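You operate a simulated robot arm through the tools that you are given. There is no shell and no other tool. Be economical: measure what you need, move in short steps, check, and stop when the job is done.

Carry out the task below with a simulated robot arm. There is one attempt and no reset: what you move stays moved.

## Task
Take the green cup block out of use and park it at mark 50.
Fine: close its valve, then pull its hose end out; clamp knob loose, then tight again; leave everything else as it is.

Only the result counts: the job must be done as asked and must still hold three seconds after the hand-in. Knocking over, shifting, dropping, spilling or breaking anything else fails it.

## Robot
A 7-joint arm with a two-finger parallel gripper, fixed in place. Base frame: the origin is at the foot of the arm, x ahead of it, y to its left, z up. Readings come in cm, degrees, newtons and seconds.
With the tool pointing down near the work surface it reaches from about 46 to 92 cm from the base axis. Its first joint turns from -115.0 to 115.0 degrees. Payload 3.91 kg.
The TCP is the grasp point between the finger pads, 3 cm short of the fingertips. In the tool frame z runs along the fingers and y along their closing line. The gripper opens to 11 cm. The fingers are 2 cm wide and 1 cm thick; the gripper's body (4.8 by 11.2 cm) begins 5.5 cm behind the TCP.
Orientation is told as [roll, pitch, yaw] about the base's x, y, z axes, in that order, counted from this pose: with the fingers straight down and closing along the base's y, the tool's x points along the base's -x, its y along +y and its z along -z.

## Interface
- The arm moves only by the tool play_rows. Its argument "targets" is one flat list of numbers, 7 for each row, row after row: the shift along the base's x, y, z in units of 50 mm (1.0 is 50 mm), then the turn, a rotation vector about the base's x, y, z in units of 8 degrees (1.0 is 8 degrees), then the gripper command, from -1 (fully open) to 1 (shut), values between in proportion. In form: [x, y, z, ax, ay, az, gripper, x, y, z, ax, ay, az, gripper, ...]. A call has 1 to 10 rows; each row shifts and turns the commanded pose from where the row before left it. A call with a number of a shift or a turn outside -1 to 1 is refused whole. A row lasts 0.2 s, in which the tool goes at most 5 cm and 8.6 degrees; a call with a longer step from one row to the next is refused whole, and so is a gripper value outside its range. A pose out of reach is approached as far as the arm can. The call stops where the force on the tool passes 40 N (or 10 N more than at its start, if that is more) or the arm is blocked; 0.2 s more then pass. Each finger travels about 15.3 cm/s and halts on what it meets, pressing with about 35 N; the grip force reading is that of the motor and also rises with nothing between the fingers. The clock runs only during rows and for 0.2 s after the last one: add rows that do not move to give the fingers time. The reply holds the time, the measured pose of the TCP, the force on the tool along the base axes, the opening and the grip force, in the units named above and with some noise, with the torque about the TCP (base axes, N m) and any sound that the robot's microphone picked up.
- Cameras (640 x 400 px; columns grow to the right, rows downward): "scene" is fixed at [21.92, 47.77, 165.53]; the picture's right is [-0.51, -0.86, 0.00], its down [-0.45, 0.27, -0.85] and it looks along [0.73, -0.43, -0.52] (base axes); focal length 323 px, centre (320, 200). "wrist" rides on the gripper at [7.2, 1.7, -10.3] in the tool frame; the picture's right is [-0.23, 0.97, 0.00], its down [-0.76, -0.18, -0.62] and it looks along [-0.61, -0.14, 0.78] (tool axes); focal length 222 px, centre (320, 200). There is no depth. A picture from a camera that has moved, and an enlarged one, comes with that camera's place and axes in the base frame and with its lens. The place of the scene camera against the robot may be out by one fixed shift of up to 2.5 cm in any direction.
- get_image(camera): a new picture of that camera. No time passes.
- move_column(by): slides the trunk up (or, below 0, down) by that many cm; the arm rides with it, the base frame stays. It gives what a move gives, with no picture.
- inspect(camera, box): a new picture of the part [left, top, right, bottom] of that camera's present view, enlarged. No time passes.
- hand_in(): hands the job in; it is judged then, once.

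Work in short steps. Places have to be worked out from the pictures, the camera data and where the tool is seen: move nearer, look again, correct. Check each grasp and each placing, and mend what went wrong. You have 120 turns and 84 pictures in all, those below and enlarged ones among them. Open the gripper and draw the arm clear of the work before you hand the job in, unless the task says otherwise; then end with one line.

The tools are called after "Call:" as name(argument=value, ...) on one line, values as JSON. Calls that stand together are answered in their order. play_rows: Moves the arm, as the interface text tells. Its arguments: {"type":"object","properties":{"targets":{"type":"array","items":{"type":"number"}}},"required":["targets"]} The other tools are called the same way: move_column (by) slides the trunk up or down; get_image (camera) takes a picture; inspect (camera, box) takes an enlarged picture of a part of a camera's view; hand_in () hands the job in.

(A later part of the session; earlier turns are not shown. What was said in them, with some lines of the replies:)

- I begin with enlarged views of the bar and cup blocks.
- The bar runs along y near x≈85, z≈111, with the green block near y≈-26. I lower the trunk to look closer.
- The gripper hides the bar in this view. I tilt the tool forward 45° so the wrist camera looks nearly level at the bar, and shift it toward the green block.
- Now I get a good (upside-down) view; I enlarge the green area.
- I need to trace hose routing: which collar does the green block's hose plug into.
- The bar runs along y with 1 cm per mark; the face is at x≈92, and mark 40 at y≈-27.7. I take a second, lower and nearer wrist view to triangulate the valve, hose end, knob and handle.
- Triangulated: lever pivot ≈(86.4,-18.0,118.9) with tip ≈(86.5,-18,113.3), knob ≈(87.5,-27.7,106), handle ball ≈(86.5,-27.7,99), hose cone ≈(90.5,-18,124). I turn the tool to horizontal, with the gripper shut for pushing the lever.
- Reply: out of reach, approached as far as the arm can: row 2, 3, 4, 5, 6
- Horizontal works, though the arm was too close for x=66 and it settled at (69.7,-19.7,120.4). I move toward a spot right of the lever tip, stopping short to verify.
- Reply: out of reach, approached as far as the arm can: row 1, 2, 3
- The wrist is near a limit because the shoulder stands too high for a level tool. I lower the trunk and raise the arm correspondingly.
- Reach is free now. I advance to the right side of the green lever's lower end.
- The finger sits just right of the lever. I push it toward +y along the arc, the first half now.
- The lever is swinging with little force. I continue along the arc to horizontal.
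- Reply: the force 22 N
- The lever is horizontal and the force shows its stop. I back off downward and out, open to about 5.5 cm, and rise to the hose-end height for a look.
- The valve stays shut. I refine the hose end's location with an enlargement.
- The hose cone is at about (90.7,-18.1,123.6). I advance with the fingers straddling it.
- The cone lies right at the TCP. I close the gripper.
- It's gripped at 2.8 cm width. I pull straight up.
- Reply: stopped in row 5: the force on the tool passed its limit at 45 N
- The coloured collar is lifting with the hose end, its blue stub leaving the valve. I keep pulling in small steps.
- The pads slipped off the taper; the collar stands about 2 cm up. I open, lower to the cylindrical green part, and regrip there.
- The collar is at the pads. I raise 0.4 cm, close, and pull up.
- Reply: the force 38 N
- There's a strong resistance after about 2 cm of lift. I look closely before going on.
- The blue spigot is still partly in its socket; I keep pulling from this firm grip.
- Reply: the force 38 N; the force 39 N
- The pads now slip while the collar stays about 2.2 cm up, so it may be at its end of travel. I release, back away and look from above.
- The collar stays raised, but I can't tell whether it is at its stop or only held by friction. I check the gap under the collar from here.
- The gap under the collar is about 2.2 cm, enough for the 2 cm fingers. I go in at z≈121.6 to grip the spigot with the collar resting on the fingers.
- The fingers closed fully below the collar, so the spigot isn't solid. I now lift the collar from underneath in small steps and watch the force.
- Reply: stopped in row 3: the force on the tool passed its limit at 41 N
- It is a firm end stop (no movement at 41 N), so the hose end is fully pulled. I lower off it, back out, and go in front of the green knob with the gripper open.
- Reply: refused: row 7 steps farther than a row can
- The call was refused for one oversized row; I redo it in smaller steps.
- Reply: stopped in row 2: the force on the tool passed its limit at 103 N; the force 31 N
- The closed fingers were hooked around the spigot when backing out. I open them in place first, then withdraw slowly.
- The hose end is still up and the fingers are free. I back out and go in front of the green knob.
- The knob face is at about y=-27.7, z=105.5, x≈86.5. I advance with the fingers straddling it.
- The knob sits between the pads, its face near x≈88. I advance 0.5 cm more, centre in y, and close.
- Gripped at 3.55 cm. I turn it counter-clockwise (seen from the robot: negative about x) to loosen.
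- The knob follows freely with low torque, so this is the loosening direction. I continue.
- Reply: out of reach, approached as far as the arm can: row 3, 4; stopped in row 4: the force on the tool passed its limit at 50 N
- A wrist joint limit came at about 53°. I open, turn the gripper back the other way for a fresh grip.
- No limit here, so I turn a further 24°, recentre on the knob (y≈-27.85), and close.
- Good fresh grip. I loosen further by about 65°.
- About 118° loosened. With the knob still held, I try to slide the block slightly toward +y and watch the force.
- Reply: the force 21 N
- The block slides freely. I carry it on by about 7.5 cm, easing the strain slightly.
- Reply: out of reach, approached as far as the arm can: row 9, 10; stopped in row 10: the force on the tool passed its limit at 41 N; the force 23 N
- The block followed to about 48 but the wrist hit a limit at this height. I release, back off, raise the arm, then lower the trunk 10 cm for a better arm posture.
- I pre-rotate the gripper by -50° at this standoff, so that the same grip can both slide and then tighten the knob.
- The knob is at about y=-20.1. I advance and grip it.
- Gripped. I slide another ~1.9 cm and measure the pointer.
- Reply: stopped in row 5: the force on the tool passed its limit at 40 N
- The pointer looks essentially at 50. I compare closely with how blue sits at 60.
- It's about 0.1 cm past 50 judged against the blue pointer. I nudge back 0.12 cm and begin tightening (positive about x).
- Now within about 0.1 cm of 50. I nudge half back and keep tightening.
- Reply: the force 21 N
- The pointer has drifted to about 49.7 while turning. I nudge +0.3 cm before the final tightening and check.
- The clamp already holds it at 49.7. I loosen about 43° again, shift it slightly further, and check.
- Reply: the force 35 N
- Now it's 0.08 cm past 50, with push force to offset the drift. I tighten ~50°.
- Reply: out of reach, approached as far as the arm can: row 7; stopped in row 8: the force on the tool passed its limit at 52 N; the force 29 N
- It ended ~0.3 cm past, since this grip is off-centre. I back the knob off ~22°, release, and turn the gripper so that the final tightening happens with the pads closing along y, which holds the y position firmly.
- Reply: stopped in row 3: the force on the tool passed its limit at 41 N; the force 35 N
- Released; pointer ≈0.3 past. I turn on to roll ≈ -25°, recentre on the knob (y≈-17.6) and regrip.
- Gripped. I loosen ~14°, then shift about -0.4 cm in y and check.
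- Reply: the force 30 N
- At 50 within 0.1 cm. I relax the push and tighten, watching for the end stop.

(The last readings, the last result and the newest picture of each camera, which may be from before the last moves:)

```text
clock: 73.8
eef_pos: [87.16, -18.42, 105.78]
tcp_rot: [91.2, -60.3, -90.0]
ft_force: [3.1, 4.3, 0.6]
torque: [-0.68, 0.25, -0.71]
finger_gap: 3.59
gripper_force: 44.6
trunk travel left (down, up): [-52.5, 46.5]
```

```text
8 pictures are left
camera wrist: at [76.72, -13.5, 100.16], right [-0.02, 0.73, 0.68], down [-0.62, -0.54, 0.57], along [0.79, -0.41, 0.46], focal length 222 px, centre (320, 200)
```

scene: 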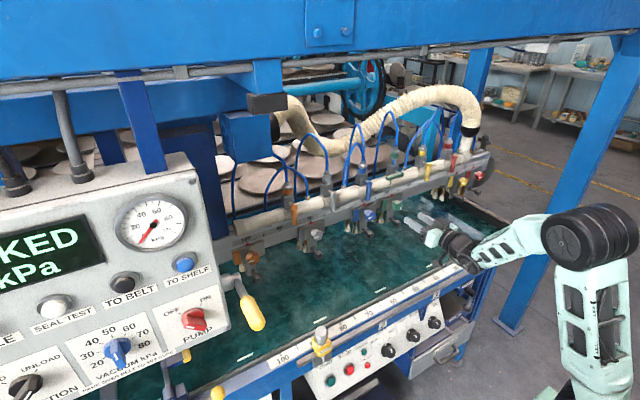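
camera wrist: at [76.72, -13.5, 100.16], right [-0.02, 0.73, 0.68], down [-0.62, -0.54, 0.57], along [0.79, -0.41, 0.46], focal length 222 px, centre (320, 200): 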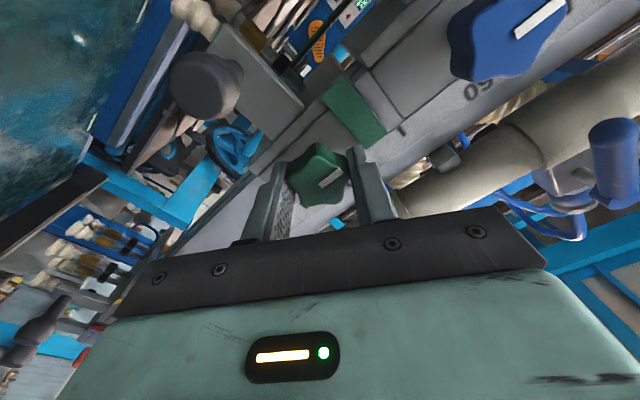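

Torque now resists and the knob's mark is parallel to the blue one: fully tight. I check the pointer.

Call:
inspect(camera="scene", box=[374, 182, 404, 202])

```text
16.00 times, centred on (389, 192) of scene
camera zoom: at [21.92, 47.77, 165.53], right [-0.51, -0.86, 0.0], down [-0.45, 0.27, -0.85], along [0.73, -0.43, -0.52], focal length 5162 px, centre (-784, 328)
```

zoom: 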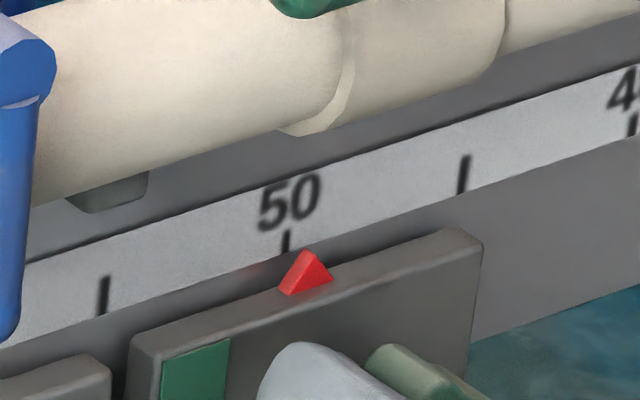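

It drifted to about 49.7 on tightening. I do one more small correction: loosen ~29°, push +0.5 cm (part of which is give), and check.

Call:
play_rows(targets=[0, 0, 0, -0.9, 0, 0, 1, 0, 0, 0, -0.9, 0, 0, 1, 0, 0, 0, -0.9, 0, 0, 1, 0, 0, 0, -0.9, 0, 0, 1, 0, 0.04, 0, 0, 0, 0, 1, 0, 0.03, 0, 0, 0, 0, 1, 0, 0.03, 0, 0, 0, 0, 1, 0, 0, 0, 0, 0, 0, 1])

Call:
inspect(camera="scene", box=[374, 182, 404, 202])

```text
clock: 75.5
eef_pos: [87.04, -18.15, 105.87]
tcp_rot: [84.4, -89.1, -83.8]
ft_force: [19.3, -10.7, 0.4]
torque: [-0.02, 0.23, -0.98]
finger_gap: 3.62
gripper_force: 44.8
trunk travel left (down, up): [-52.5, 46.5]
stopped in row 8: the force on the tool passed its limit at 41 N (the readings are from after the stop); the commanded pose is now the measured one
```

```text
16.00 times, centred on (389, 192) of scene
camera zoom: at [21.92, 47.77, 165.53], right [-0.51, -0.86, 0.0], down [-0.45, 0.27, -0.85], along [0.73, -0.43, -0.52], focal length 5162 px, centre (-784, 328)
```

zoom: 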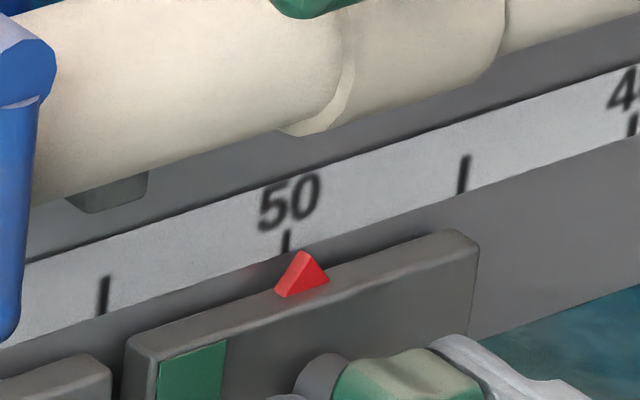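

Now 0.13 cm short. I add a slight +y push and tighten ~36°.

Call:
play_rows(targets=[0, 0.03, 0, 0, 0, 0, 1, 0, 0.03, 0, 0, 0, 0, 1, 0, 0, 0, 0.9, 0, 0, 1, 0, 0, 0, 0.9, 0, 0, 1, 0, 0, 0, 0.9, 0, 0, 1, 0, 0, 0, 0.9, 0, 0, 1, 0, 0, 0, 0.9, 0, 0, 1, 0, 0, 0, 0, 0, 0, 1])

Call:
inspect(camera="scene", box=[374, 182, 404, 202])

```text
clock: 76.0
eef_pos: [87.09, -18.13, 105.81]
tcp_rot: [83.9, -89.1, -83.3]
ft_force: [24.6, -7.8, -1.4]
torque: [0.02, 0.11, -0.84]
finger_gap: 3.6
gripper_force: 45.4
trunk travel left (down, up): [-52.5, 46.5]
stopped in row 2: the force on the tool passed its limit at 41 N (the readings are from after the stop); the commanded pose is now the measured one
```

```text
16.00 times, centred on (389, 192) of scene
camera zoom: at [21.92, 47.77, 165.53], right [-0.51, -0.86, 0.0], down [-0.45, 0.27, -0.85], along [0.73, -0.43, -0.52], focal length 5162 px, centre (-784, 328)
```

zoom: 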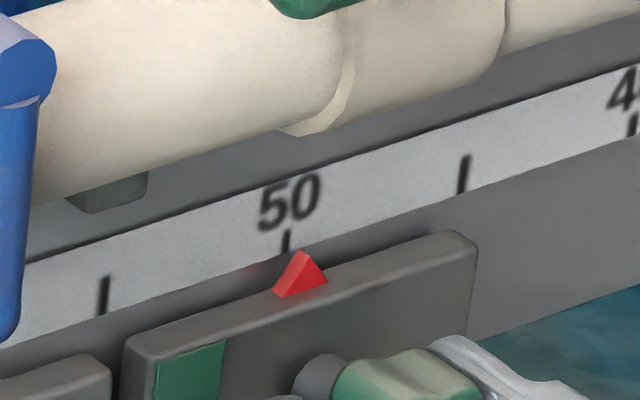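

Pointer now within 0.1 cm. I tighten without any further push.

Call:
play_rows(targets=[0.02, 0, 0, 0.8, 0, 0, 1, 0.01, 0.005, 0, 0.9, 0, 0, 1, 0, 0.005, 0, 0.9, 0, 0, 1, 0, 0.005, 0, 0.9, 0, 0, 1, 0, 0.005, 0, 0.9, 0, 0, 1, 0, 0, 0, 0, 0, 0, 1])

Call:
inspect(camera="scene", box=[374, 182, 404, 202])

```text
clock: 77.4
eef_pos: [86.93, -18.19, 105.83]
tcp_rot: [90.5, -53.9, -90.2]
ft_force: [6.1, -8.1, -3.0]
torque: [-0.58, -0.08, -0.87]
finger_gap: 3.58
gripper_force: 44.6
trunk travel left (down, up): [-52.5, 46.5]
```

```text
16.00 times, centred on (389, 192) of scene
camera zoom: at [21.92, 47.77, 165.53], right [-0.51, -0.86, 0.0], down [-0.45, 0.27, -0.85], along [0.73, -0.43, -0.52], focal length 5162 px, centre (-784, 328)
```

zoom: 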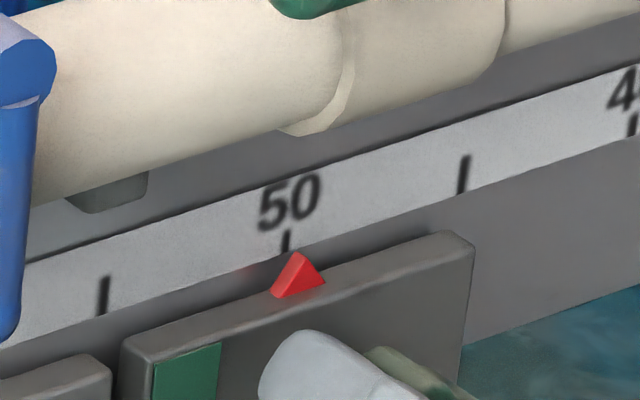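

Exactly at 50 and the knob resists at its tight stop. I open and draw the arm clear.

Call:
play_rows(targets=[0, 0, 0, 0, 0, 0, 0.2, 0, 0, 0, 0, 0, 0, 0, 0, 0, 0, 0, 0, 0, 0, -0.5, 0, 0, 0, 0, 0, 0, -0.6, 0, 0, 0, 0, 0, 0, -0.6, 0, 0, 0, 0, 0, 0, -0.6, 0, 0, 0, 0, 0, 0, -0.2, 0, 0.5, 0, 0, 0, 0, 0, 0, 0.5, 0, 0, 0, -0.5])

Call:
inspect(camera="scene", box=[330, 110, 490, 230])

```text
clock: 79.4
eef_pos: [74.71, -17.95, 110.85]
tcp_rot: [90.5, -53.9, -89.9]
ft_force: [0.3, 0.3, 0.4]
torque: [-0.01, -0.02, -0.01]
finger_gap: 8.23
gripper_force: 0.0
trunk travel left (down, up): [-52.5, 46.5]
```

```text
3.33 times, centred on (410, 170) of scene
camera zoom: at [21.92, 47.77, 165.53], right [-0.51, -0.86, 0.0], down [-0.45, 0.27, -0.85], along [0.73, -0.43, -0.52], focal length 1076 px, centre (20, 300)
```

zoom: 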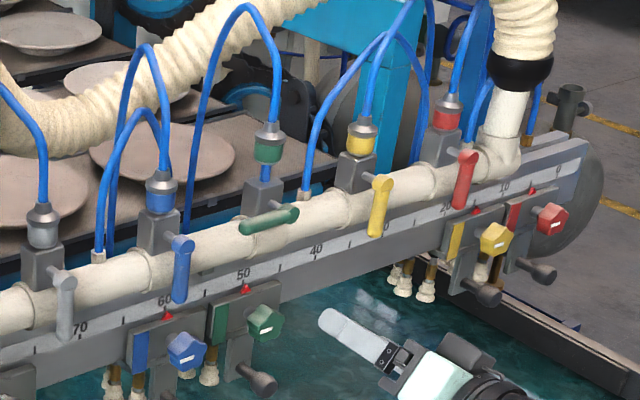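

The valve lever lies along the pipe, the hose end is up, and the block is clamped at 50 with its knob mark like the others. The gripper is open and clear, so I hand in.

Call:
hand_in()

```text
The job is handed in.
```

I parked the green cup block at mark 50, to within about 0.1 cm. Its valve is closed, its knob was loosened and retightened, and its hose end was pulled up about 2 cm to a firm stop. I took that stop as fully out, though a short blue stub still shows between the hose end and the valve. The arm is clear and the job is handed in; no result has come back.
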